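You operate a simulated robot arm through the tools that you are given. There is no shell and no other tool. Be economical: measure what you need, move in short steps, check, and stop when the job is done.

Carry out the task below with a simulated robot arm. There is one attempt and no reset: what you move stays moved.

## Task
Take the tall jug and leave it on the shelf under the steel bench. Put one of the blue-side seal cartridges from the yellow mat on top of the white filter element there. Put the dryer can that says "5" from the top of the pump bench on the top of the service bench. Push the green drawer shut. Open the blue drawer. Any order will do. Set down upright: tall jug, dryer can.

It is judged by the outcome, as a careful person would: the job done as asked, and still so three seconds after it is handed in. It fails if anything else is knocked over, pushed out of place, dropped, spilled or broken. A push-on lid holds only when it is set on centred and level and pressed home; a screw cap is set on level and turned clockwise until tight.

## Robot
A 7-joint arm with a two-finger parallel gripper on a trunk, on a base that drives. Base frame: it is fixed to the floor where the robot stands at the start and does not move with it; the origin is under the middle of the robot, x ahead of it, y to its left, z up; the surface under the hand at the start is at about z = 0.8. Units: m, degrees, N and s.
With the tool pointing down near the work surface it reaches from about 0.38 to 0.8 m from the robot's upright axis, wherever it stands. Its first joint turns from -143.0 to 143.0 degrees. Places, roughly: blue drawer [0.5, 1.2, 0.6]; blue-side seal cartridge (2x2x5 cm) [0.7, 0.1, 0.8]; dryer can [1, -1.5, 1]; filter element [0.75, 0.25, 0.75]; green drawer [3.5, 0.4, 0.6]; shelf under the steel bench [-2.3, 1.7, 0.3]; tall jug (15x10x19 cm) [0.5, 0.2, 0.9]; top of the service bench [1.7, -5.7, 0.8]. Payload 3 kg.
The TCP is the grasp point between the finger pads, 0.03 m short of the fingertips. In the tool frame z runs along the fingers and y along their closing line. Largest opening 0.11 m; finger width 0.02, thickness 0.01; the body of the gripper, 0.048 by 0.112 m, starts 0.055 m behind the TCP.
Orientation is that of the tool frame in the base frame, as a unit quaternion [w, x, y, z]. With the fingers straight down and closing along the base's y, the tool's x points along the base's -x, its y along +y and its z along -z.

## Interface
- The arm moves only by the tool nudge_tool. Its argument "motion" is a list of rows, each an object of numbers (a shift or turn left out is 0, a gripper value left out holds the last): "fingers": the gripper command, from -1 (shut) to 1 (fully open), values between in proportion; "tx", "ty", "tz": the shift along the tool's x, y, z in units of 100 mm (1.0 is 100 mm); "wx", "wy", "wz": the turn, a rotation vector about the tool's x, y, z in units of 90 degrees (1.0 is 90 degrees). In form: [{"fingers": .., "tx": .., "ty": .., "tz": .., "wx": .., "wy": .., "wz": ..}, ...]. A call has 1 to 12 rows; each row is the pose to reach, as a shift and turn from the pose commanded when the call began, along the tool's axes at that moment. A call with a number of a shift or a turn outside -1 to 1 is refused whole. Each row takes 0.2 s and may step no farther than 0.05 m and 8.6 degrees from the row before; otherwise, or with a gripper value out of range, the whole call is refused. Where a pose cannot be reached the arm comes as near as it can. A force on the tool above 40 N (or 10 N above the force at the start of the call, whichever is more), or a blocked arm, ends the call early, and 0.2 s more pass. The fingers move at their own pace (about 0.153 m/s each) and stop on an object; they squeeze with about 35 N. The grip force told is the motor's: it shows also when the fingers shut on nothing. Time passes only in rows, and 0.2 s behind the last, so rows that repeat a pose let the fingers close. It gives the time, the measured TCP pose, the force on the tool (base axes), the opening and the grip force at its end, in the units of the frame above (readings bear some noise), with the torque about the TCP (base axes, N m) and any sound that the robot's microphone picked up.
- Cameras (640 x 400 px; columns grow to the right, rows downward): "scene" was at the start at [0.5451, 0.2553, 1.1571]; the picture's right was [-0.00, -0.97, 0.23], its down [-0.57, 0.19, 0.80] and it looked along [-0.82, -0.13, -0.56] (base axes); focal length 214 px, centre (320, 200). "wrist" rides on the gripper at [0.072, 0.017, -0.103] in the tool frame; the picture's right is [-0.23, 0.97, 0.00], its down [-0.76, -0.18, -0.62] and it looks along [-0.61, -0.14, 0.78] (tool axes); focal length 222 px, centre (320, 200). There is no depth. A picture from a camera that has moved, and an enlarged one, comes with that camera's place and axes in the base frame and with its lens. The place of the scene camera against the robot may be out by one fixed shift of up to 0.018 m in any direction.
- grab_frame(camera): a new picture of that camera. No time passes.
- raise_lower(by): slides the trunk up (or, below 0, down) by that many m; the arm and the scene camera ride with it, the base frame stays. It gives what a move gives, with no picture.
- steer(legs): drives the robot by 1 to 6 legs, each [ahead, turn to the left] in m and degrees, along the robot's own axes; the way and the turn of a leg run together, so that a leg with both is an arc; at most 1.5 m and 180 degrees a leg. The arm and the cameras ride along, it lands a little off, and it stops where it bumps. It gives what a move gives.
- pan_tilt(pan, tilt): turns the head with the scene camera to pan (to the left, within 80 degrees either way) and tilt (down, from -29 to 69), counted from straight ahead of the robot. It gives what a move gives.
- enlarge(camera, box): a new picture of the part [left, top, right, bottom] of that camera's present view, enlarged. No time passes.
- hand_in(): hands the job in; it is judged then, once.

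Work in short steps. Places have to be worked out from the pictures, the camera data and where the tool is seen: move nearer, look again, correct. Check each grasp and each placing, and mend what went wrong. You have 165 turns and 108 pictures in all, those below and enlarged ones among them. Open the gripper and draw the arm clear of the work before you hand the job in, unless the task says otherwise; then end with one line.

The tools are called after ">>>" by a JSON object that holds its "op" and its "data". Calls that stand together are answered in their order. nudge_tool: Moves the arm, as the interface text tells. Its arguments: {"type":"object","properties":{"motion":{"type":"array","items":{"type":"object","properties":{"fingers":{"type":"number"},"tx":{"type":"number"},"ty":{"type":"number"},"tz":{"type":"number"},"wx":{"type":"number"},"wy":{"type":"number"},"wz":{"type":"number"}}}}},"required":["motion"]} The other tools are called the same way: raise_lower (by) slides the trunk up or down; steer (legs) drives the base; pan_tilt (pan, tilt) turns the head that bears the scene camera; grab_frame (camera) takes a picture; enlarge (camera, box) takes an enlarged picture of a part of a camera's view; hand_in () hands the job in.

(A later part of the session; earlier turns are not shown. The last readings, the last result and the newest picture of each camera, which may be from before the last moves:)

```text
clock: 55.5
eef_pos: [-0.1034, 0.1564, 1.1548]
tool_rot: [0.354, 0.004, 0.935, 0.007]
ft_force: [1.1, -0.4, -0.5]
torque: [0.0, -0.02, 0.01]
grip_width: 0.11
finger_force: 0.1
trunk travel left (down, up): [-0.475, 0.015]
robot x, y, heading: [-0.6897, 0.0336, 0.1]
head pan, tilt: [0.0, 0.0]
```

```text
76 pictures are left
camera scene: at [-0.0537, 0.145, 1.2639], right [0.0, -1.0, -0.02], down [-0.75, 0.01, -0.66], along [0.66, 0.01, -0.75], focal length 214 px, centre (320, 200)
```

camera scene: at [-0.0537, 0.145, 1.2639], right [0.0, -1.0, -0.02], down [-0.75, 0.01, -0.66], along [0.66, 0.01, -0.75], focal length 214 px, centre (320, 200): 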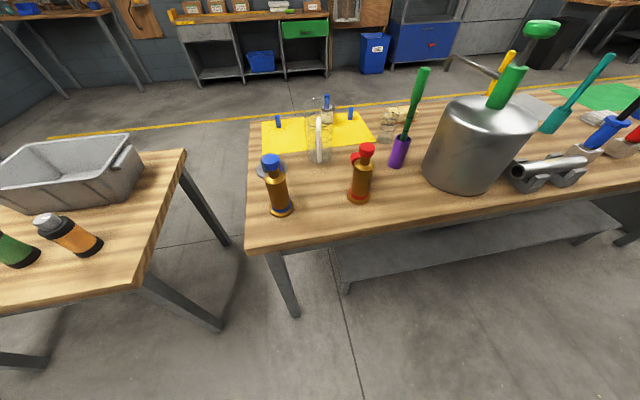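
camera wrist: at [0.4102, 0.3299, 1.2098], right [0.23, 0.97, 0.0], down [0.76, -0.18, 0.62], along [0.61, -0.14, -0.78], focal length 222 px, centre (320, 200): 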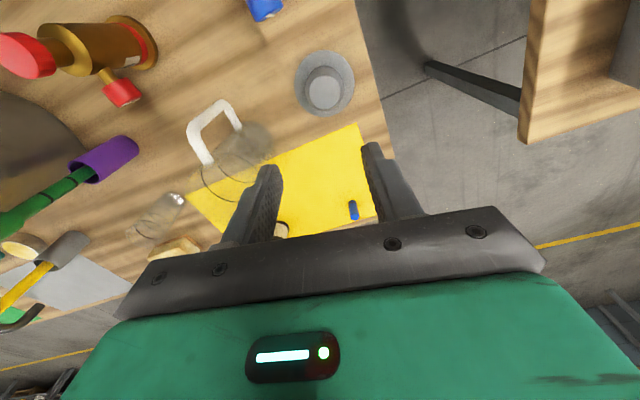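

The jug is straight ahead and the hand is high enough to pass over the valves. I drive forward 0.62 m.

>>> {"op": "steer", "data": {"legs": [[0.62, 0]]}}

>>> {"op": "grab_frame", "data": {"camera": "wrist"}}

>>> {"op": "grab_frame", "data": {"camera": "scene"}}

```text
clock: 59.0
eef_pos: [0.5199, 0.1521, 1.1542]
tool_rot: [0.355, 0.005, 0.935, 0.007]
ft_force: [0.5, -0.1, 0.9]
torque: [-0.02, 0.0, -0.03]
grip_width: 0.1102
finger_force: 0.0
trunk travel left (down, up): [-0.475, 0.015]
robot x, y, heading: [-0.0667, 0.033, -0.2]
head pan, tilt: [0.0, 0.0]
```

```text
75 pictures are left
camera wrist: at [0.3985, 0.1698, 1.184], right [0.18, 0.97, 0.17], down [0.16, -0.19, 0.97], along [0.97, -0.14, -0.19], focal length 222 px, centre (320, 200)
```

wrist: 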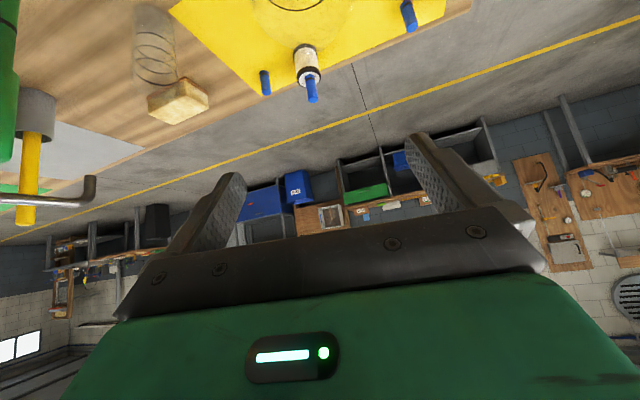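

```text
74 pictures are left
camera scene: at [0.5708, 0.1409, 1.2639], right [-0.01, -1.0, -0.02], down [-0.75, 0.01, -0.66], along [0.66, 0.01, -0.75], focal length 214 px, centre (320, 200)
```

scene: 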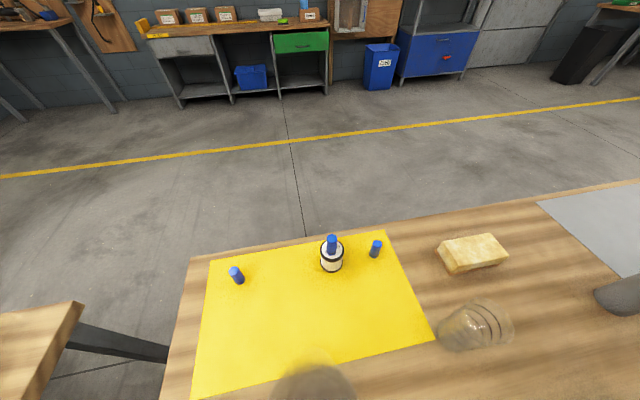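

I tilt the scene camera to look at the jug beneath the hand.

>>> {"op": "pan_tilt", "data": {"pan": 0, "tilt": 50}}

>>> {"op": "grab_frame", "data": {"camera": "scene"}}

```text
clock: 60.2
eef_pos: [0.5211, 0.1521, 1.1547]
tool_rot: [0.355, 0.005, 0.935, 0.007]
ft_force: [0.0, -0.1, 0.1]
torque: [0.0, 0.02, -0.01]
grip_width: 0.1098
finger_force: 0.1
trunk travel left (down, up): [-0.475, 0.015]
robot x, y, heading: [-0.0667, 0.0357, -0.2]
head pan, tilt: [0.0, 50.0]
```

```text
73 pictures are left
camera scene: at [0.5039, 0.1419, 1.2226], right [-0.01, -1.0, -0.02], down [-0.99, 0.0, 0.15], along [-0.15, 0.02, -0.99], focal length 214 px, centre (320, 200)
```

scene: 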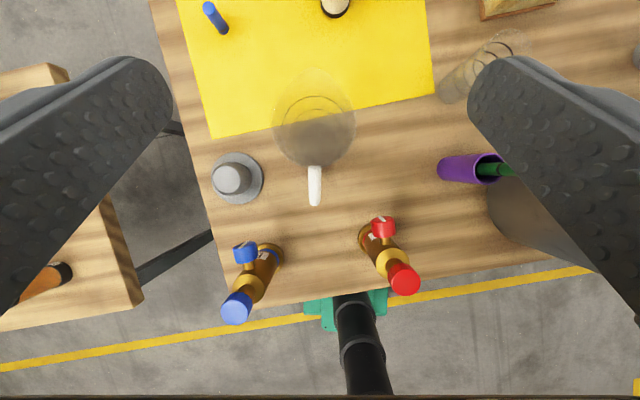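

>>> {"op": "enlarge", "data": {"camera": "scene", "box": [240, 60, 390, 220]}}

```text
2.50 times, centred on (315, 140) of scene
camera zoom: at [0.5039, 0.1419, 1.2226], right [-0.01, -1.0, -0.02], down [-0.99, 0.0, 0.15], along [-0.15, 0.02, -0.99], focal length 536 px, centre (332, 350)
```

zoom: 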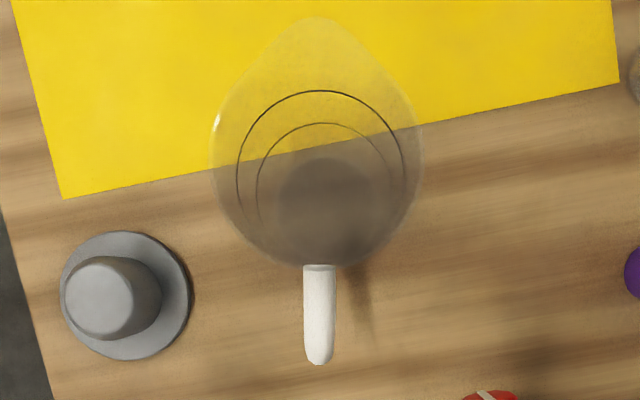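

The top view shows the jug tapers outward to a ~0.095–0.10 m rim with a front spout; circle centre ≈(0.562, 0.163). I move above it to z≈1.06 and re-check centring, since clearance is only ~5 mm per side.

>>> {"op": "nudge_tool", "data": {"motion": [{"tx": 0.11, "ty": 0.03, "tz": 0.33}, {"tx": 0.22, "ty": 0.06, "tz": 0.66}, {"tx": 0.326, "ty": 0.096, "tz": 0.984}, {"tx": 0.326, "ty": 0.096, "tz": 0.984}]}}

>>> {"op": "grab_frame", "data": {"camera": "scene"}}

>>> {"op": "grab_frame", "data": {"camera": "wrist"}}

```text
clock: 61.2
eef_pos: [0.5612, 0.1671, 1.0604]
tool_rot: [0.354, 0.004, 0.935, 0.007]
ft_force: [-0.5, 0.2, 1.1]
torque: [0.01, 0.01, -0.01]
grip_width: 0.1102
finger_force: 0.2
trunk travel left (down, up): [-0.475, 0.015]
robot x, y, heading: [-0.0668, 0.0367, -0.5]
head pan, tilt: [0.0, 50.0]
```

```text
71 pictures are left
camera scene: at [0.5451, 0.155, 1.129], right [-0.01, -1.0, -0.02], down [-0.99, 0.0, 0.15], along [-0.15, 0.02, -0.99], focal length 214 px, centre (320, 200)
```

scene: 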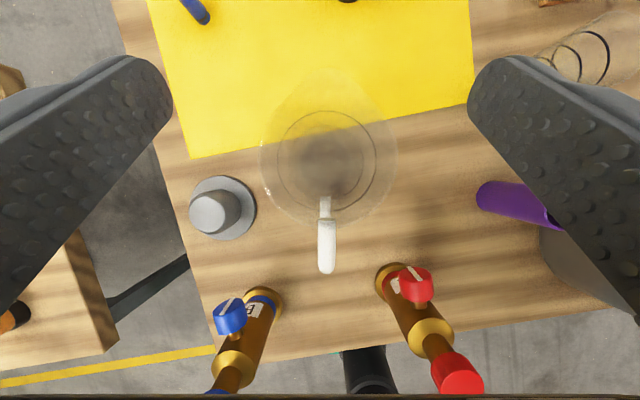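

```text
70 pictures are left
camera wrist: at [0.4398, 0.1829, 1.091], right [0.18, 0.97, 0.17], down [0.16, -0.19, 0.97], along [0.97, -0.14, -0.19], focal length 222 px, centre (320, 200)
```

wrist: 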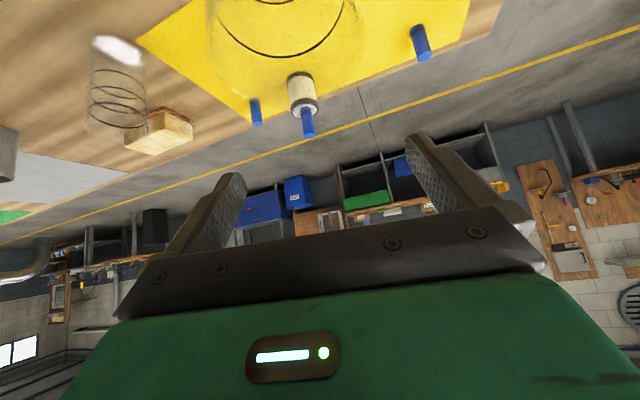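

Jug centre is ~5.5 mm right of the finger mid-plane. I correct that, then descend straight down to TCP z≈0.975.

>>> {"op": "nudge_tool", "data": {"motion": [{"ty": -0.055}, {"tx": 0.2, "ty": -0.055, "tz": 0.225}, {"tx": 0.4, "ty": -0.055, "tz": 0.45}, {"tx": 0.5, "ty": -0.055, "tz": 0.56}, {"tx": 0.565, "ty": -0.055, "tz": 0.637}]}}

>>> {"op": "grab_frame", "data": {"camera": "scene"}}

```text
clock: 62.4
eef_pos: [0.5599, 0.1592, 0.9734]
tool_rot: [0.354, 0.006, 0.935, 0.006]
ft_force: [0.5, -1.2, 0.6]
torque: [-0.06, -0.01, 0.0]
grip_width: 0.11
finger_force: 0.1
trunk travel left (down, up): [-0.475, 0.015]
robot x, y, heading: [-0.0664, 0.033, -0.3]
head pan, tilt: [0.0, 50.0]
```

```text
69 pictures are left
camera scene: at [0.5437, 0.1491, 1.0413], right [-0.01, -1.0, -0.02], down [-0.99, 0.0, 0.15], along [-0.15, 0.02, -0.99], focal length 214 px, centre (320, 200)
```

scene: 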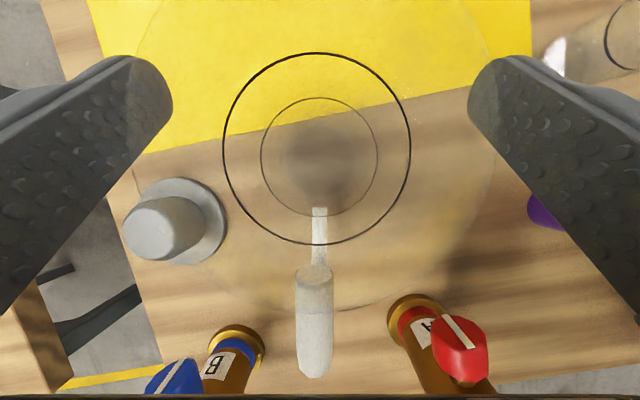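

Centred with no contact force. I close on the body and check the grip.

>>> {"op": "nudge_tool", "data": {"motion": [{"fingers": 0.6}, {"fingers": -1}, {}, {}, {}]}}

```text
clock: 63.6
eef_pos: [0.5603, 0.1592, 0.9731]
tool_rot: [0.354, 0.006, 0.935, 0.006]
ft_force: [0.2, 0.1, 1.5]
torque: [0.04, -0.1, 0.03]
grip_width: 0.0911
finger_force: 35.1
trunk travel left (down, up): [-0.475, 0.015]
robot x, y, heading: [-0.0653, 0.0324, -0.1]
head pan, tilt: [0.0, 50.0]
```

Gripping at 91 mm. I lift 3 cm and check weight and tilt.

>>> {"op": "nudge_tool", "data": {"motion": [{"tx": -0.066, "tz": -0.075}, {"tx": -0.133, "tz": -0.15}, {"tx": -0.2, "tz": -0.225}, {"tx": -0.2, "tz": -0.225}]}}

>>> {"op": "grab_frame", "data": {"camera": "scene"}}

```text
clock: 64.6
eef_pos: [0.5616, 0.1598, 1.0085]
tool_rot: [0.356, 0.005, 0.934, 0.007]
ft_force: [6.6, 0.1, 19.4]
torque: [0.05, -0.44, -0.01]
grip_width: 0.075
finger_force: 34.5
trunk travel left (down, up): [-0.475, 0.015]
robot x, y, heading: [-0.0682, 0.0342, -0.5]
head pan, tilt: [0.0, 50.0]
```

```text
68 pictures are left
camera scene: at [0.5443, 0.1492, 1.0751], right [0.0, -1.0, -0.02], down [-0.99, 0.0, 0.14], along [-0.14, 0.02, -0.99], focal length 214 px, centre (320, 200)
```

scene: 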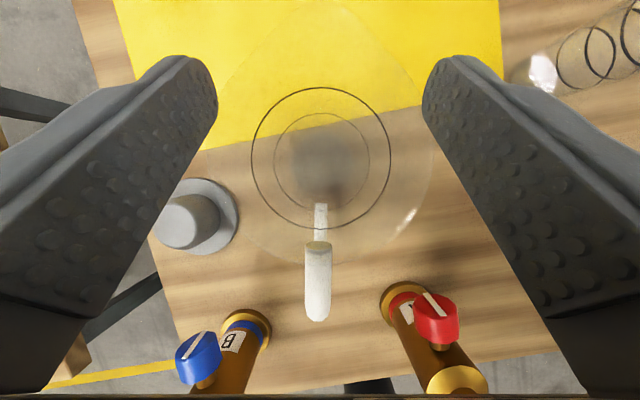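

The fingers slipped up the body (opening now 75 mm near the rim). I open again, rise a little, and inspect the jug.

>>> {"op": "nudge_tool", "data": {"motion": [{"fingers": 0.0}, {"fingers": 1}, {"fingers": 1}, {"tx": -0.2, "tz": -0.225}, {"tx": -0.4, "tz": -0.45}]}}

>>> {"op": "grab_frame", "data": {"camera": "scene"}}

```text
clock: 65.8
eef_pos: [0.5606, 0.1589, 1.0646]
tool_rot: [0.353, 0.005, 0.936, 0.007]
ft_force: [0.5, -0.3, 0.0]
torque: [0.01, 0.01, -0.03]
grip_width: 0.1097
finger_force: 0.1
trunk travel left (down, up): [-0.475, 0.015]
robot x, y, heading: [-0.0658, 0.0366, 0.0]
head pan, tilt: [0.0, 50.0]
```

```text
67 pictures are left
camera scene: at [0.5443, 0.148, 1.1335], right [-0.01, -1.0, -0.02], down [-0.99, 0.0, 0.15], along [-0.15, 0.02, -0.99], focal length 214 px, centre (320, 200)
```

scene: 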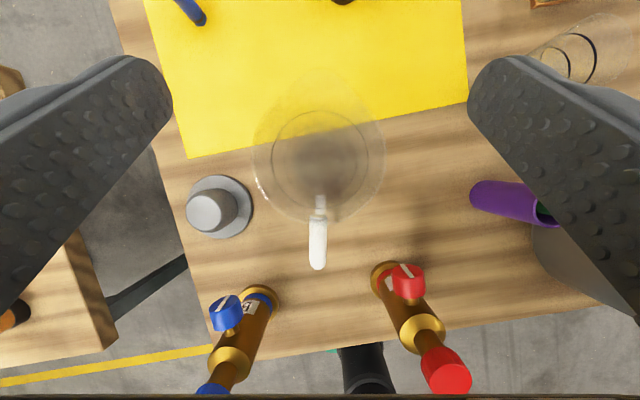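

The jug is unmoved and standing. The body narrows upward, so I switch to the handle: bar at x≈0.47, y≈0.161. I move above it with a narrower opening and look.

>>> {"op": "nudge_tool", "data": {"motion": [{"tx": 0.22, "tz": -0.2, "fingers": 0.0}, {"tx": 0.44, "tz": -0.4}, {"tx": 0.655, "ty": 0.02, "tz": -0.582}, {"tx": 0.655, "ty": 0.02, "tz": -0.582}]}}

>>> {"op": "grab_frame", "data": {"camera": "scene"}}

>>> {"op": "grab_frame", "data": {"camera": "wrist"}}

```text
clock: 66.8
eef_pos: [0.4725, 0.1608, 1.0661]
tool_rot: [0.355, 0.005, 0.935, 0.007]
ft_force: [0.4, -0.7, -0.3]
torque: [-0.01, -0.03, 0.01]
grip_width: 0.0547
finger_force: 0.1
trunk travel left (down, up): [-0.475, 0.015]
robot x, y, heading: [-0.0674, 0.0317, -0.2]
head pan, tilt: [0.0, 50.0]
```

```text
66 pictures are left
camera scene: at [0.4562, 0.1499, 1.1342], right [-0.01, -1.0, -0.02], down [-0.99, 0.0, 0.15], along [-0.15, 0.02, -0.99], focal length 214 px, centre (320, 200)
```

scene: 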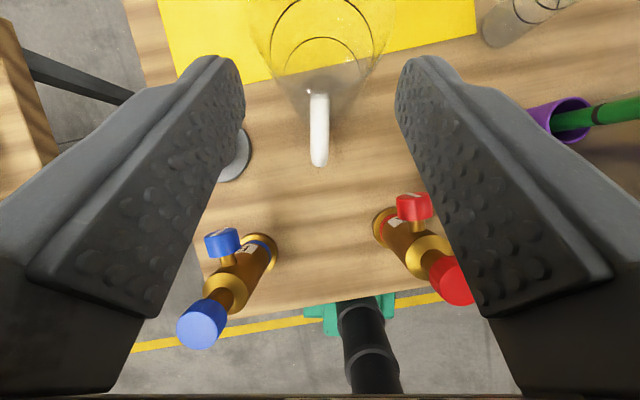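

```text
65 pictures are left
camera wrist: at [0.3509, 0.1778, 1.0962], right [0.18, 0.97, 0.17], down [0.16, -0.19, 0.97], along [0.97, -0.14, -0.19], focal length 222 px, centre (320, 200)
```

wrist: 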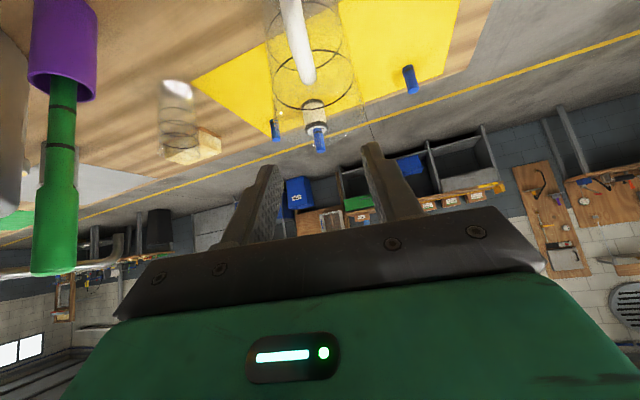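

Handle is centred at the finger mid-plane. I enlarge the wrist view to see the jug's profile from the side.

>>> {"op": "enlarge", "data": {"camera": "wrist", "box": [230, 0, 410, 150]}}

```text
2.67 times, centred on (320, 75) of wrist
camera zoom: at [0.3509, 0.1778, 1.0962], right [0.18, 0.97, 0.17], down [0.16, -0.19, 0.97], along [0.97, -0.14, -0.19], focal length 592 px, centre (320, 533)
```

zoom: 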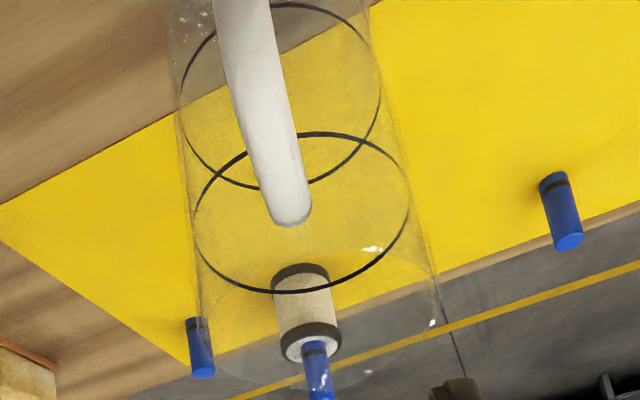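

The body is a straight cylinder, so the glass is just slippery/heavy. I descend on the handle bar and test a grip there.

>>> {"op": "nudge_tool", "data": {"motion": [{"tx": 0.26, "tz": 0.29}, {"tx": 0.52, "tz": 0.58}, {"tx": 0.75, "tz": 0.84}, {"tx": 0.86, "tz": 0.97}]}}

>>> {"op": "grab_frame", "data": {"camera": "scene"}}

>>> {"op": "enlarge", "data": {"camera": "wrist", "box": [230, 60, 410, 210]}}

```text
clock: 67.8
eef_pos: [0.4744, 0.1625, 0.9361]
tool_rot: [0.355, 0.004, 0.935, 0.007]
ft_force: [-0.1, -0.7, 0.4]
torque: [-0.01, 0.0, -0.02]
grip_width: 0.055
finger_force: 0.1
trunk travel left (down, up): [-0.475, 0.015]
robot x, y, heading: [-0.0662, 0.0317, -0.3]
head pan, tilt: [0.0, 50.0]
```

```text
63 pictures are left
camera scene: at [0.4568, 0.1517, 1.0045], right [-0.01, -1.0, -0.02], down [-0.99, 0.0, 0.15], along [-0.15, 0.02, -0.99], focal length 214 px, centre (320, 200)
```

scene: 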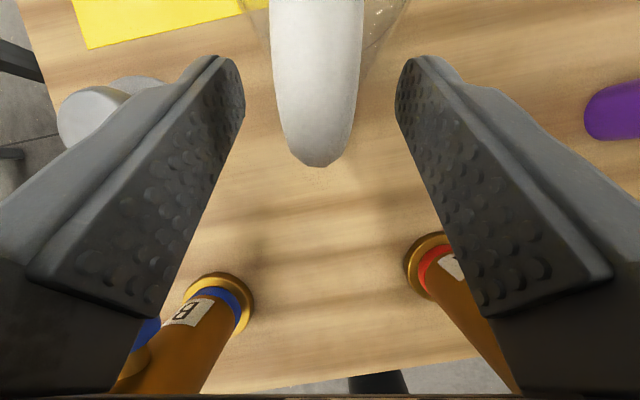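

```text
2.67 times, centred on (320, 135) of wrist
camera zoom: at [0.3515, 0.1796, 0.9664], right [0.18, 0.97, 0.17], down [0.16, -0.19, 0.97], along [0.97, -0.14, -0.19], focal length 592 px, centre (320, 373)
```

zoom: 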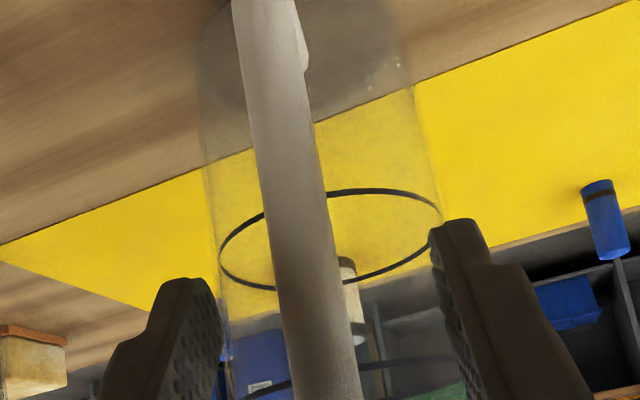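

The handle lies between the pads; I go 8 mm deeper along the tool, close, and hold.

>>> {"op": "nudge_tool", "data": {"motion": [{"tz": 0.08}, {"tz": 0.08, "fingers": -1}, {"tz": 0.08}, {"tz": 0.08}, {"tz": 0.08}]}}

>>> {"op": "nudge_tool", "data": {"motion": [{"tx": -0.033, "tz": -0.037}, {"tx": -0.066, "tz": -0.075}, {"tx": -0.066, "tz": -0.075}]}}

>>> {"op": "grab_frame", "data": {"camera": "scene"}}

```text
clock: 69.0
eef_pos: [0.4794, 0.1621, 0.9305]
tool_rot: [0.355, 0.006, 0.935, 0.006]
ft_force: [1.7, -0.2, 2.5]
torque: [-0.25, -0.47, 0.03]
grip_width: 0.014
finger_force: 34.8
trunk travel left (down, up): [-0.475, 0.015]
robot x, y, heading: [-0.0675, 0.0354, -0.5]
head pan, tilt: [0.0, 50.0]
```

```text
clock: 69.8
eef_pos: [0.4801, 0.1617, 0.9399]
tool_rot: [0.355, 0.005, 0.935, 0.006]
ft_force: [-0.9, 0.0, -1.7]
torque: [0.0, 0.11, 0.0]
grip_width: 0.0134
finger_force: 35.1
trunk travel left (down, up): [-0.475, 0.015]
robot x, y, heading: [-0.0681, 0.0341, -0.3]
head pan, tilt: [0.0, 50.0]
```

```text
61 pictures are left
camera scene: at [0.4627, 0.1518, 1.0074], right [-0.01, -1.0, -0.02], down [-0.99, 0.0, 0.15], along [-0.15, 0.02, -0.99], focal length 214 px, centre (320, 200)
```

scene: 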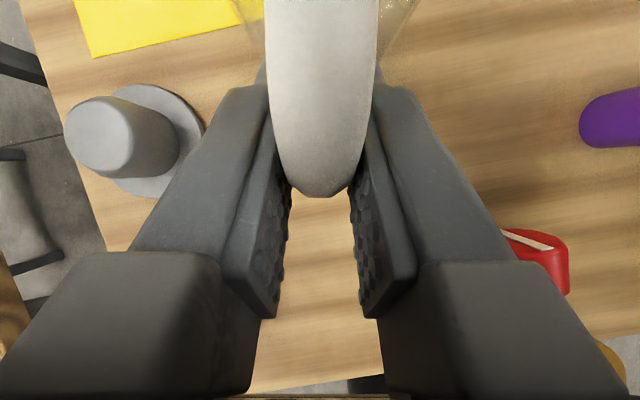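

Held with only ~2 N load. I lift another 6 cm and verify the jug comes along upright.

>>> {"op": "nudge_tool", "data": {"motion": [{"tx": -0.13, "tz": -0.15}, {"tx": -0.26, "tz": -0.3}, {"tx": -0.4, "tz": -0.45}, {"tx": -0.4, "tz": -0.45}]}}

>>> {"op": "grab_frame", "data": {"camera": "wrist"}}

>>> {"op": "grab_frame", "data": {"camera": "scene"}}

```text
clock: 70.8
eef_pos: [0.4806, 0.1601, 1.0006]
tool_rot: [0.353, 0.006, 0.935, 0.006]
ft_force: [-0.1, 0.2, -0.9]
torque: [-0.03, 0.1, -0.03]
grip_width: 0.0136
finger_force: 35.2
trunk travel left (down, up): [-0.475, 0.015]
robot x, y, heading: [-0.0675, 0.036, -0.3]
head pan, tilt: [0.0, 50.0]
```

```text
60 pictures are left
camera wrist: at [0.3578, 0.1781, 1.0294], right [0.18, 0.97, 0.17], down [0.16, -0.19, 0.97], along [0.97, -0.14, -0.19], focal length 222 px, centre (320, 200)
```

wrist: 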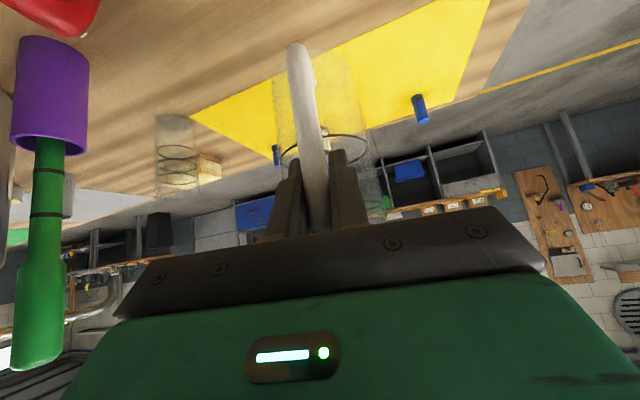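

```text
59 pictures are left
camera scene: at [0.4631, 0.1502, 1.0674], right [-0.01, -1.0, -0.02], down [-0.99, 0.0, 0.15], along [-0.15, 0.02, -0.99], focal length 214 px, centre (320, 200)
```

scene: 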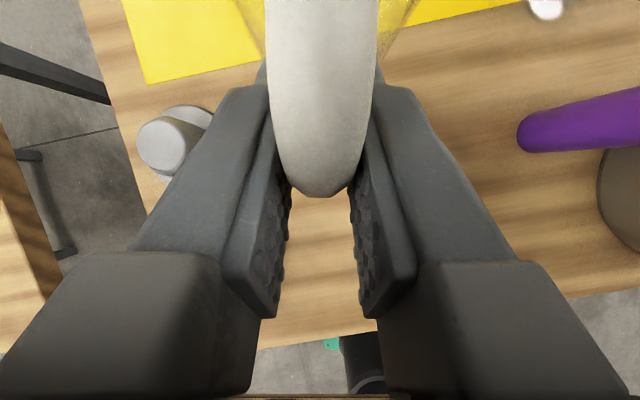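

The jug is firmly held. I lift it a further 16 cm so its base clears the valves before backing out.

>>> {"op": "nudge_tool", "data": {"motion": [{"tx": -0.2, "tz": -0.225}, {"tx": -0.4, "tz": -0.45}, {"tx": -0.6, "tz": -0.675}, {"tx": -0.6, "tz": -0.675}]}}

>>> {"op": "nudge_tool", "data": {"motion": [{"tx": -0.2, "tz": -0.225}, {"tx": -0.4, "tz": -0.45}, {"tx": -0.5, "tz": -0.56}, {"tx": -0.5, "tz": -0.56}]}}

>>> {"op": "steer", "data": {"legs": [[-0.7, 0]]}}

```text
clock: 71.8
eef_pos: [0.4814, 0.1591, 1.0912]
tool_rot: [0.355, 0.005, 0.935, 0.007]
ft_force: [-0.2, 0.6, -1.0]
torque: [0.01, 0.1, 0.0]
grip_width: 0.0137
finger_force: 35.2
trunk travel left (down, up): [-0.475, 0.015]
robot x, y, heading: [-0.0656, 0.0365, -0.3]
head pan, tilt: [0.0, 50.0]
```

```text
clock: 72.8
eef_pos: [0.4797, 0.1603, 1.1654]
tool_rot: [0.354, 0.005, 0.935, 0.006]
ft_force: [-0.4, 0.3, -1.2]
torque: [0.01, 0.07, -0.02]
grip_width: 0.0136
finger_force: 35.1
trunk travel left (down, up): [-0.475, 0.015]
robot x, y, heading: [-0.0686, 0.0387, -0.5]
head pan, tilt: [0.0, 50.0]
```

```text
clock: 76.7
eef_pos: [-0.2262, 0.1638, 1.1657]
tool_rot: [0.354, 0.005, 0.935, 0.006]
ft_force: [-0.2, -0.1, -1.8]
torque: [0.01, 0.08, -0.04]
grip_width: 0.0137
finger_force: 35.1
trunk travel left (down, up): [-0.475, 0.015]
robot x, y, heading: [-0.7768, 0.0376, -0.2]
head pan, tilt: [0.0, 50.0]
```

Clear of the table. I turn left, drive to y≈1.08, and turn to face the steel bench.

>>> {"op": "steer", "data": {"legs": [[0, 90], [1.04, 0], [0, 90]]}}

>>> {"op": "pan_tilt", "data": {"pan": 0, "tilt": -20}}

>>> {"op": "grab_frame", "data": {"camera": "scene"}}

```text
clock: 89.8
eef_pos: [-1.3169, 0.9387, 1.1658]
tool_rot: [0.008, 0.935, -0.003, -0.355]
ft_force: [-0.6, -0.6, -1.0]
torque: [0.0, -0.1, 0.01]
grip_width: 0.0137
finger_force: 34.3
trunk travel left (down, up): [-0.475, 0.015]
robot x, y, heading: [-0.7709, 1.1294, 179.8]
head pan, tilt: [0.0, 50.0]
```

```text
clock: 91.2
eef_pos: [-1.3175, 0.9375, 1.165]
tool_rot: [0.007, 0.935, -0.003, -0.354]
ft_force: [0.4, 0.5, -1.3]
torque: [-0.02, -0.07, -0.01]
grip_width: 0.0135
finger_force: 34.9
trunk travel left (down, up): [-0.475, 0.015]
robot x, y, heading: [-0.7698, 1.1302, 180.1]
head pan, tilt: [0.0, -20.0]
```

```text
58 pictures are left
camera scene: at [-1.3913, 0.9298, 1.306], right [0.0, 1.0, -0.02], down [0.48, -0.01, -0.88], along [-0.88, -0.01, -0.48], focal length 214 px, centre (320, 200)
```

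scene: 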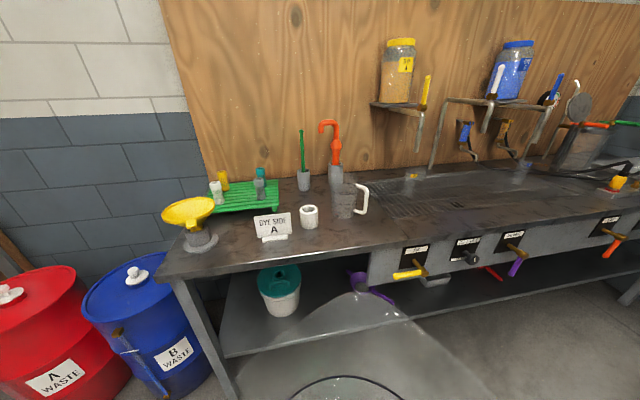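

The shelf's front edge runs near x≈-1.90 at y≈0.95 (bench turned ~10°), and the free spot is ≈(-2.0, 0.97). I lower the trunk fully here, in front of the bench.

>>> {"op": "raise_lower", "data": {"by": -0.47}}

>>> {"op": "pan_tilt", "data": {"pan": 0, "tilt": -29}}

>>> {"op": "grab_frame", "data": {"camera": "scene"}}

```text
refused: -0.47 is not a number from -0.4 to 0.4
```

```text
clock: 91.9
eef_pos: [-1.317, 0.9365, 1.1662]
tool_rot: [0.007, 0.935, -0.002, -0.354]
ft_force: [0.3, 0.1, -2.4]
torque: [-0.02, -0.08, 0.01]
grip_width: 0.0131
finger_force: 35.0
trunk travel left (down, up): [-0.475, 0.015]
robot x, y, heading: [-0.771, 1.1293, 180.0]
head pan, tilt: [0.0, -28.6]
```

```text
57 pictures are left
camera scene: at [-1.3934, 0.9301, 1.32], right [0.0, 1.0, -0.02], down [0.34, -0.01, -0.94], along [-0.94, 0.0, -0.34], focal length 214 px, centre (320, 200)
```

scene: 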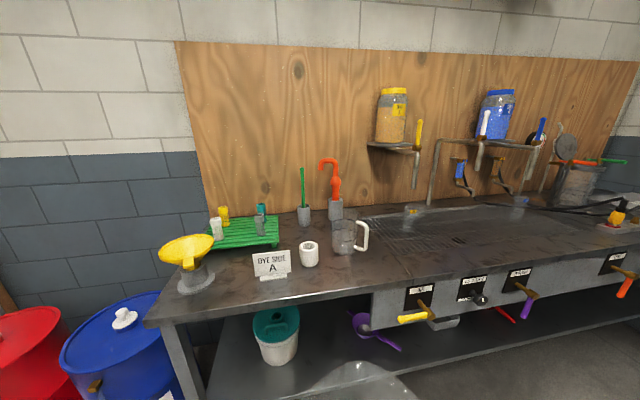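

The trunk move limit is 0.4 m per call; I lower in two steps and look at the shelf from lower down.

>>> {"op": "raise_lower", "data": {"by": -0.4}}

>>> {"op": "raise_lower", "data": {"by": -0.06}}

>>> {"op": "grab_frame", "data": {"camera": "scene"}}

```text
clock: 95.8
eef_pos: [-1.3176, 0.938, 0.7672]
tool_rot: [0.007, 0.935, -0.003, -0.354]
ft_force: [0.1, 1.1, -1.1]
torque: [-0.04, -0.12, 0.02]
grip_width: 0.0133
finger_force: 35.1
trunk travel left (down, up): [-0.075, 0.415]
robot x, y, heading: [-0.7714, 1.1299, 180.0]
head pan, tilt: [0.0, -28.6]
```

```text
clock: 96.8
eef_pos: [-1.3176, 0.938, 0.7055]
tool_rot: [0.007, 0.935, -0.003, -0.353]
ft_force: [-0.3, 0.5, -1.4]
torque: [0.0, -0.11, -0.01]
grip_width: 0.0132
finger_force: 34.7
trunk travel left (down, up): [-0.015, 0.475]
robot x, y, heading: [-0.7722, 1.1299, 180.2]
head pan, tilt: [0.0, -28.6]
```

```text
56 pictures are left
camera scene: at [-1.3932, 0.9303, 0.86], right [0.0, 1.0, -0.02], down [0.34, -0.01, -0.94], along [-0.94, 0.0, -0.34], focal length 214 px, centre (320, 200)
```

scene: 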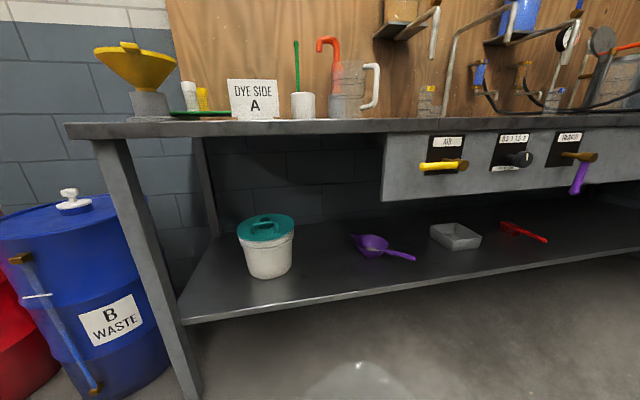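

Clear view: shelf surface z≈0.345, front edge x≈-1.91 at y≈0.95, bench underside ≈0.82. Target jug centre (-2.02, 0.99). I lower the jug to 6 cm above shelf level and shift +y, still outside the bench.

>>> {"op": "nudge_tool", "data": {"motion": [{"tx": 0.19, "ty": -0.09, "tz": 0.21}, {"tx": 0.38, "ty": -0.18, "tz": 0.42}, {"tx": 0.564, "ty": -0.26, "tz": 0.636}]}}

>>> {"op": "nudge_tool", "data": {"motion": [{"tx": 0.19, "ty": -0.09, "tz": 0.21}, {"tx": 0.38, "ty": -0.18, "tz": 0.42}, {"tx": 0.564, "ty": -0.26, "tz": 0.636}]}}

>>> {"op": "steer", "data": {"legs": [[0.45, 0]]}}

>>> {"op": "grab_frame", "data": {"camera": "scene"}}

```text
clock: 97.6
eef_pos: [-1.3166, 0.9634, 0.6199]
tool_rot: [0.008, 0.935, -0.003, -0.354]
ft_force: [0.6, 0.8, -0.8]
torque: [-0.01, -0.1, -0.02]
grip_width: 0.0135
finger_force: 35.5
trunk travel left (down, up): [-0.015, 0.475]
robot x, y, heading: [-0.7728, 1.1273, 179.9]
head pan, tilt: [0.0, -28.6]
```

```text
clock: 98.4
eef_pos: [-1.3161, 0.9873, 0.536]
tool_rot: [0.008, 0.935, -0.003, -0.354]
ft_force: [0.5, -0.5, -1.4]
torque: [0.01, -0.09, -0.04]
grip_width: 0.0134
finger_force: 35.0
trunk travel left (down, up): [-0.015, 0.475]
robot x, y, heading: [-0.7713, 1.1287, 180.0]
head pan, tilt: [0.0, -28.6]
```

```text
clock: 101.1
eef_pos: [-1.7706, 0.9907, 0.5359]
tool_rot: [0.006, 0.935, -0.005, -0.355]
ft_force: [1.3, 0.6, -1.0]
torque: [-0.02, -0.08, 0.01]
grip_width: 0.0134
finger_force: 34.9
trunk travel left (down, up): [-0.015, 0.475]
robot x, y, heading: [-1.2225, 1.1315, 179.5]
head pan, tilt: [0.0, -28.6]
```

```text
55 pictures are left
camera scene: at [-1.8465, 0.9838, 0.6893], right [0.0, 1.0, -0.02], down [0.34, -0.02, -0.94], along [-0.94, 0.0, -0.34], focal length 214 px, centre (320, 200)
```

scene: 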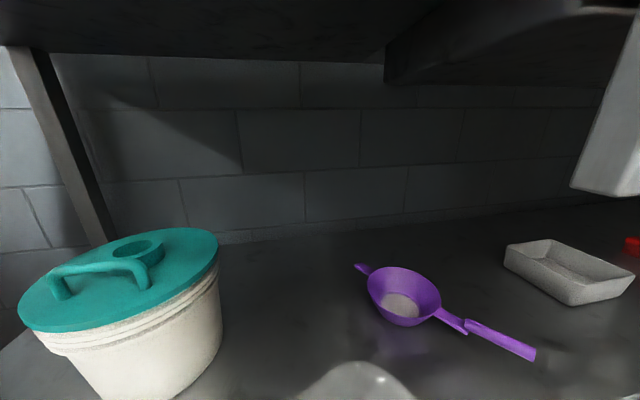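

Path is clear between bucket and ladle. I drive 0.16 m forward to bring the jug over the spot.

>>> {"op": "steer", "data": {"legs": [[0.16, 0]]}}

>>> {"op": "grab_frame", "data": {"camera": "wrist"}}

```text
clock: 102.5
eef_pos: [-1.933, 0.9915, 0.5363]
tool_rot: [0.007, 0.935, -0.005, -0.354]
ft_force: [0.5, -0.2, -1.3]
torque: [0.04, -0.07, -0.01]
grip_width: 0.0132
finger_force: 35.1
trunk travel left (down, up): [-0.015, 0.475]
robot x, y, heading: [-1.3875, 1.1308, 179.6]
head pan, tilt: [0.0, -28.6]
```

```text
54 pictures are left
camera wrist: at [-1.8098, 0.9748, 0.5661], right [-0.17, -0.97, 0.17], down [-0.16, 0.19, 0.97], along [-0.97, 0.14, -0.19], focal length 222 px, centre (320, 200)
```

wrist: 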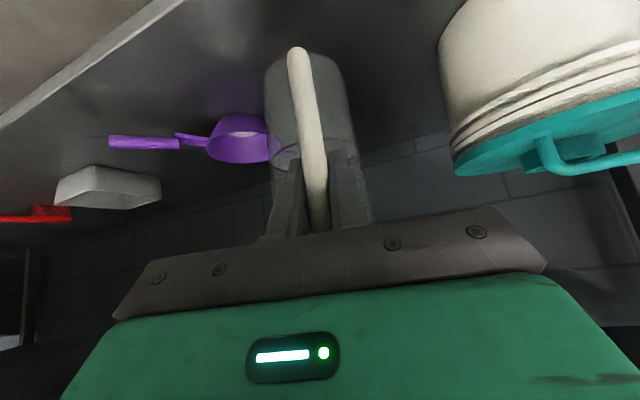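

The jug hangs over the shelf with room on both sides. I lower 5 cm, then in small steps watching force.

>>> {"op": "nudge_tool", "data": {"motion": [{"tx": 0.11, "tz": 0.125}, {"tx": 0.22, "tz": 0.25}, {"tx": 0.33, "tz": 0.374}]}}

>>> {"op": "nudge_tool", "data": {"motion": [{"tx": 0.026, "tz": 0.03}, {"tx": 0.053, "tz": 0.06}]}}

```text
clock: 103.3
eef_pos: [-1.9328, 0.9919, 0.4882]
tool_rot: [0.006, 0.935, -0.005, -0.354]
ft_force: [-0.8, -0.7, -1.1]
torque: [-0.05, -0.07, 0.01]
grip_width: 0.0134
finger_force: 35.0
trunk travel left (down, up): [-0.015, 0.475]
robot x, y, heading: [-1.3858, 1.1344, 179.7]
head pan, tilt: [0.0, -28.6]
```

```text
clock: 103.9
eef_pos: [-1.9333, 0.9906, 0.4796]
tool_rot: [0.006, 0.935, -0.006, -0.355]
ft_force: [-0.5, 0.3, -1.7]
torque: [-0.06, -0.09, 0.02]
grip_width: 0.0136
finger_force: 34.3
trunk travel left (down, up): [-0.015, 0.475]
robot x, y, heading: [-1.3859, 1.1369, 179.8]
head pan, tilt: [0.0, -28.6]
```

No contact yet; continuing with small steps.

>>> {"op": "nudge_tool", "data": {"motion": [{"tx": 0.026, "tz": 0.03}, {"tx": 0.053, "tz": 0.06}]}}

>>> {"op": "nudge_tool", "data": {"motion": [{"tx": 0.02, "tz": 0.0225}, {"tx": 0.04, "tz": 0.045}]}}

>>> {"op": "enlarge", "data": {"camera": "wrist", "box": [200, 20, 420, 180]}}

```text
clock: 104.5
eef_pos: [-1.934, 0.9904, 0.4713]
tool_rot: [0.007, 0.935, -0.005, -0.355]
ft_force: [-0.8, -0.1, -1.1]
torque: [-0.02, -0.08, -0.02]
grip_width: 0.0135
finger_force: 34.9
trunk travel left (down, up): [-0.015, 0.475]
robot x, y, heading: [-1.3876, 1.135, 179.7]
head pan, tilt: [0.0, -28.6]
```

```text
clock: 105.1
eef_pos: [-1.9328, 0.9904, 0.4651]
tool_rot: [0.007, 0.935, -0.004, -0.354]
ft_force: [0.3, 0.0, -1.2]
torque: [-0.01, -0.05, -0.02]
grip_width: 0.0134
finger_force: 34.7
trunk travel left (down, up): [-0.015, 0.475]
robot x, y, heading: [-1.3903, 1.1313, 179.7]
head pan, tilt: [0.0, -28.6]
```

```text
2.50 times, centred on (310, 100) of wrist
camera zoom: at [-1.81, 0.974, 0.4952], right [-0.17, -0.97, 0.17], down [-0.16, 0.19, 0.97], along [-0.97, 0.14, -0.19], focal length 555 px, centre (345, 450)
```

zoom: 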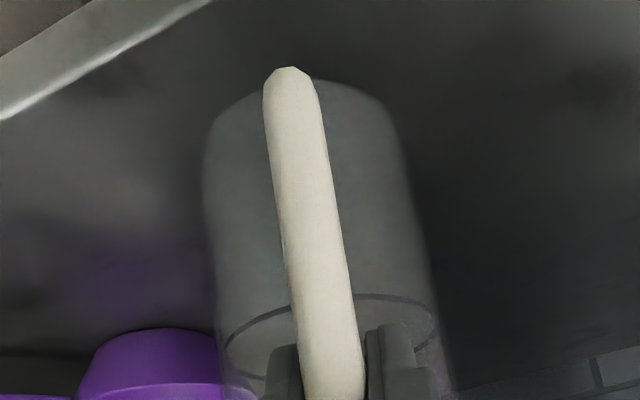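

Still free; continue lowering.

>>> {"op": "nudge_tool", "data": {"motion": [{"tx": 0.033, "tz": 0.0375}, {"tx": 0.066, "tz": 0.075}]}}

>>> {"op": "nudge_tool", "data": {"motion": [{"tx": 0.026, "tz": 0.03}, {"tx": 0.053, "tz": 0.06}]}}

>>> {"op": "nudge_tool", "data": {"motion": [{"tx": 0.026, "tz": 0.03}, {"tx": 0.053, "tz": 0.06}]}}

```text
clock: 105.7
eef_pos: [-1.9326, 0.9907, 0.4564]
tool_rot: [0.006, 0.935, -0.006, -0.355]
ft_force: [5.5, -1.5, 15.8]
torque: [0.36, 0.92, 0.03]
grip_width: 0.0135
finger_force: 34.9
trunk travel left (down, up): [-0.015, 0.475]
robot x, y, heading: [-1.3834, 1.1324, 179.7]
head pan, tilt: [0.0, -28.6]
```

```text
clock: 106.3
eef_pos: [-1.9339, 0.9903, 0.448]
tool_rot: [0.007, 0.935, -0.004, -0.355]
ft_force: [5.2, -2.7, 23.3]
torque: [0.36, 0.4, -0.06]
grip_width: 0.0131
finger_force: 34.5
trunk travel left (down, up): [-0.015, 0.475]
robot x, y, heading: [-1.3863, 1.1328, 179.8]
head pan, tilt: [0.0, -28.6]
```

```text
clock: 106.9
eef_pos: [-1.9319, 0.9893, 0.4394]
tool_rot: [0.007, 0.935, -0.005, -0.355]
ft_force: [6.5, -1.2, 22.0]
torque: [0.32, 0.38, -0.04]
grip_width: 0.0133
finger_force: 34.8
trunk travel left (down, up): [-0.015, 0.475]
robot x, y, heading: [-1.3853, 1.1359, 179.8]
head pan, tilt: [0.0, -28.6]
```

Contact was at z≈0.456 and the fingers then slid along the handle. I relieve the pressure, open gently, and view before retracting.

>>> {"op": "nudge_tool", "data": {"motion": [{"tx": -0.02, "tz": -0.0225}, {"tx": -0.02, "tz": -0.0225, "fingers": -0.6}, {"fingers": -0.3, "tx": -0.02, "tz": -0.0225}, {"fingers": 0.0, "tx": -0.02, "tz": -0.0225}, {"tx": -0.02, "tz": -0.0225}]}}

>>> {"op": "nudge_tool", "data": {"motion": [{"tz": -0.25}, {"tz": -0.5}, {"tz": -0.75}, {"tz": -1.0}]}}

>>> {"op": "grab_frame", "data": {"camera": "wrist"}}

```text
clock: 108.1
eef_pos: [-1.9334, 0.9897, 0.4412]
tool_rot: [0.006, 0.935, -0.005, -0.354]
ft_force: [-0.1, -0.5, 0.2]
torque: [-0.02, -0.03, -0.01]
grip_width: 0.0551
finger_force: 0.1
trunk travel left (down, up): [-0.015, 0.475]
robot x, y, heading: [-1.3857, 1.1334, 179.4]
head pan, tilt: [0.0, -28.6]
```

```text
clock: 109.1
eef_pos: [-1.8872, 0.9595, 0.5307]
tool_rot: [0.007, 0.935, -0.005, -0.355]
ft_force: [0.5, 0.0, -1.4]
torque: [0.0, 0.01, 0.02]
grip_width: 0.0549
finger_force: 0.1
out of reach, approached as far as the arm can: row 3, 4
trunk travel left (down, up): [-0.015, 0.475]
robot x, y, heading: [-1.3854, 1.1328, 179.8]
head pan, tilt: [0.0, -28.6]
```

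```text
52 pictures are left
camera wrist: at [-1.7645, 0.9431, 0.5604], right [-0.17, -0.97, 0.17], down [-0.16, 0.19, 0.97], along [-0.97, 0.14, -0.19], focal length 222 px, centre (320, 200)
```

wrist: 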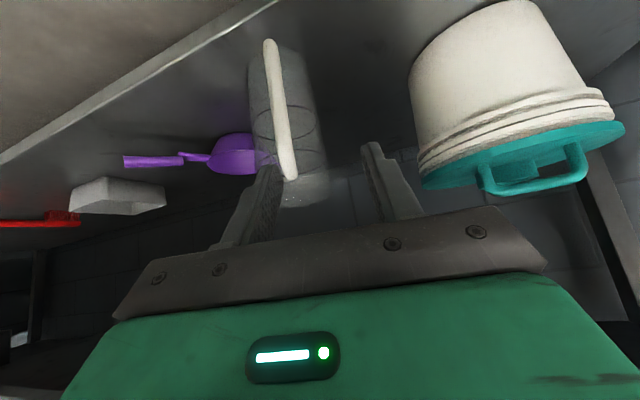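

The jug stands on the shelf with the fingers clear above the handle. I drive back and check from a distance.

>>> {"op": "steer", "data": {"legs": [[-0.5, 0]]}}

>>> {"op": "pan_tilt", "data": {"pan": 0, "tilt": -25}}

>>> {"op": "grab_frame", "data": {"camera": "scene"}}

```text
clock: 112.1
eef_pos: [-1.3814, 0.9577, 0.5289]
tool_rot: [0.007, 0.935, -0.003, -0.354]
ft_force: [-0.5, 0.0, -0.3]
torque: [0.02, 0.02, 0.01]
grip_width: 0.0549
finger_force: 0.1
trunk travel left (down, up): [-0.015, 0.475]
robot x, y, heading: [-0.8776, 1.1304, 179.6]
head pan, tilt: [0.0, -28.6]
```

```text
clock: 112.7
eef_pos: [-1.3818, 0.9574, 0.5306]
tool_rot: [0.007, 0.935, -0.004, -0.355]
ft_force: [-0.8, 0.9, -0.5]
torque: [0.0, 0.02, -0.03]
grip_width: 0.0551
finger_force: 0.0
trunk travel left (down, up): [-0.015, 0.475]
robot x, y, heading: [-0.8841, 1.1308, 180.0]
head pan, tilt: [0.0, -25.0]
```

```text
51 pictures are left
camera scene: at [-1.4577, 0.9499, 0.6783], right [0.0, 1.0, -0.02], down [0.4, -0.02, -0.92], along [-0.92, 0.0, -0.4], focal length 214 px, centre (320, 200)
```

scene: 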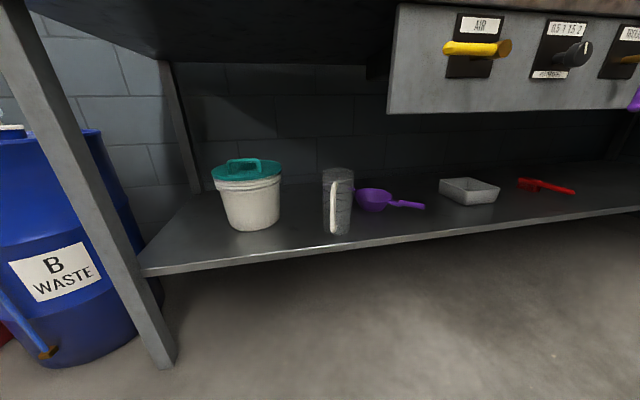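

Jug done. Now the blue drawer: I turn to face the left bench from low height to look beneath its top.

>>> {"op": "steer", "data": {"legs": [[0, -170]]}}

>>> {"op": "pan_tilt", "data": {"pan": 0, "tilt": -29}}

>>> {"op": "grab_frame", "data": {"camera": "scene"}}

```text
clock: 114.9
eef_pos: [-1.4079, 1.1396, 0.5313]
tool_rot: [-0.07, 0.922, -0.17, -0.342]
ft_force: [0.2, -1.7, -0.3]
torque: [0.15, -0.02, -0.02]
grip_width: 0.055
finger_force: 0.1
trunk travel left (down, up): [-0.015, 0.475]
robot x, y, heading: [-0.8808, 1.1181, 160.3]
head pan, tilt: [0.0, -25.0]
stopped in leg 1: the robot was blocked; the commanded pose is now the measured one
```

```text
clock: 115.5
eef_pos: [-1.4087, 1.1399, 0.531]
tool_rot: [-0.07, 0.921, -0.171, -0.342]
ft_force: [-0.1, -0.2, 0.2]
torque: [0.01, 0.01, 0.01]
grip_width: 0.0549
finger_force: 0.0
trunk travel left (down, up): [-0.015, 0.475]
robot x, y, heading: [-0.8832, 1.1174, 160.4]
head pan, tilt: [0.0, -28.6]
```

```text
50 pictures are left
camera scene: at [-1.4822, 1.1555, 0.6839], right [0.36, 0.93, 0.01], down [0.33, -0.12, -0.94], along [-0.87, 0.34, -0.35], focal length 214 px, centre (320, 200)
```

scene: 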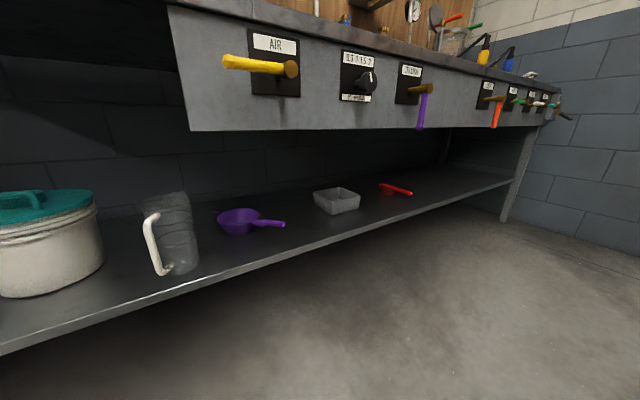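

The arm was probably cramped against its own body. I raise the trunk and extend the hand a bit into a comfortable pose before turning.

>>> {"op": "raise_lower", "data": {"by": 0.3}}

>>> {"op": "nudge_tool", "data": {"motion": [{"tx": -0.3, "tz": 0.1}, {"tx": -0.6, "tz": 0.3}, {"tx": -0.8, "tz": 0.5}, {"tx": -0.8, "tz": 0.5}]}}

>>> {"op": "steer", "data": {"legs": [[0, -150]]}}

>>> {"op": "grab_frame", "data": {"camera": "scene"}}

```text
clock: 118.5
eef_pos: [-1.4086, 1.1401, 0.8312]
tool_rot: [-0.069, 0.921, -0.171, -0.342]
ft_force: [0.0, -0.7, 0.3]
torque: [0.0, 0.01, -0.01]
grip_width: 0.055
finger_force: 0.0
trunk travel left (down, up): [-0.315, 0.175]
robot x, y, heading: [-0.8802, 1.1139, 160.1]
head pan, tilt: [0.0, -28.6]
```

```text
clock: 119.5
eef_pos: [-1.4955, 1.1766, 0.8463]
tool_rot: [-0.069, 0.922, -0.171, -0.341]
ft_force: [-0.2, -0.7, 0.6]
torque: [0.02, -0.01, 0.02]
grip_width: 0.0548
finger_force: 0.1
trunk travel left (down, up): [-0.315, 0.175]
robot x, y, heading: [-0.8812, 1.1159, 160.0]
head pan, tilt: [0.0, -28.6]
```

```text
clock: 123.3
eef_pos: [-1.0231, 1.7193, 0.8479]
tool_rot: [0.256, -0.648, 0.677, 0.237]
ft_force: [-0.2, -0.2, -0.4]
torque: [0.0, 0.01, 0.01]
grip_width: 0.0551
finger_force: 0.1
trunk travel left (down, up): [-0.315, 0.175]
robot x, y, heading: [-0.9415, 1.1175, 87.4]
head pan, tilt: [0.0, -28.6]
stopped in leg 1: the robot was blocked; the commanded pose is now the measured one
```

```text
49 pictures are left
camera scene: at [-1.0272, 1.7819, 1.0003], right [1.0, -0.05, 0.01], down [-0.01, -0.35, -0.94], along [0.05, 0.94, -0.35], focal length 214 px, centre (320, 200)
```

scene: 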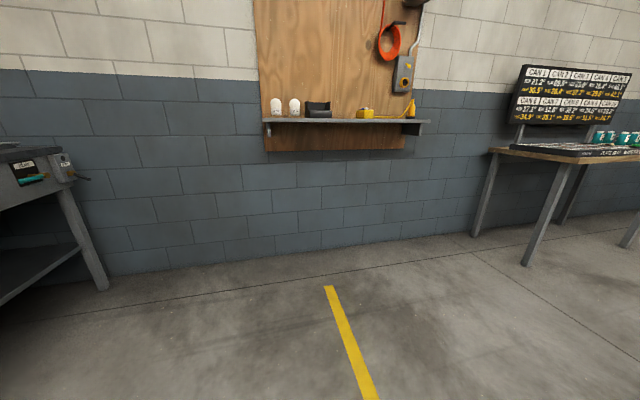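

Blocked again and the base shifted a little. I look to the robot's right and down to find an obstacle.

>>> {"op": "pan_tilt", "data": {"pan": -75, "tilt": 0}}

>>> {"op": "grab_frame", "data": {"camera": "scene"}}

>>> {"op": "pan_tilt", "data": {"pan": 0, "tilt": 65}}

>>> {"op": "grab_frame", "data": {"camera": "scene"}}

```text
clock: 124.7
eef_pos: [-1.0248, 1.7187, 0.8464]
tool_rot: [0.255, -0.648, 0.677, 0.237]
ft_force: [-0.2, 1.2, 0.2]
torque: [0.03, -0.01, -0.02]
grip_width: 0.0547
finger_force: 0.1
trunk travel left (down, up): [-0.315, 0.175]
robot x, y, heading: [-0.9349, 1.1162, 87.3]
head pan, tilt: [-75.0, 0.0]
```

```text
48 pictures are left
camera scene: at [-0.944, 1.7189, 1.0076], right [0.22, -0.64, 0.73], down [-0.03, -0.76, -0.65], along [0.97, 0.12, -0.19], focal length 214 px, centre (320, 200)
```

scene: 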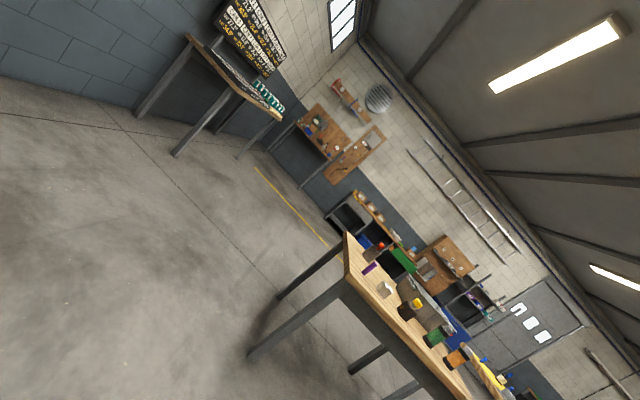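

```text
clock: 126.2
eef_pos: [-1.0239, 1.7189, 0.8476]
tool_rot: [0.256, -0.648, 0.677, 0.237]
ft_force: [0.2, -0.9, -0.1]
torque: [0.0, 0.0, 0.04]
grip_width: 0.055
finger_force: 0.1
trunk travel left (down, up): [-0.315, 0.175]
robot x, y, heading: [-0.9376, 1.1172, 87.6]
head pan, tilt: [0.0, 65.0]
```

```text
47 pictures are left
camera scene: at [-1.0321, 1.6748, 0.9157], right [1.0, -0.05, 0.01], down [-0.05, -0.91, 0.41], along [-0.01, -0.41, -0.91], focal length 214 px, centre (320, 200)
```

scene: 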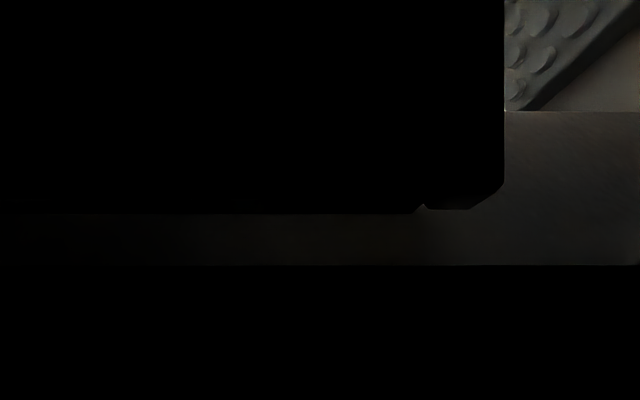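

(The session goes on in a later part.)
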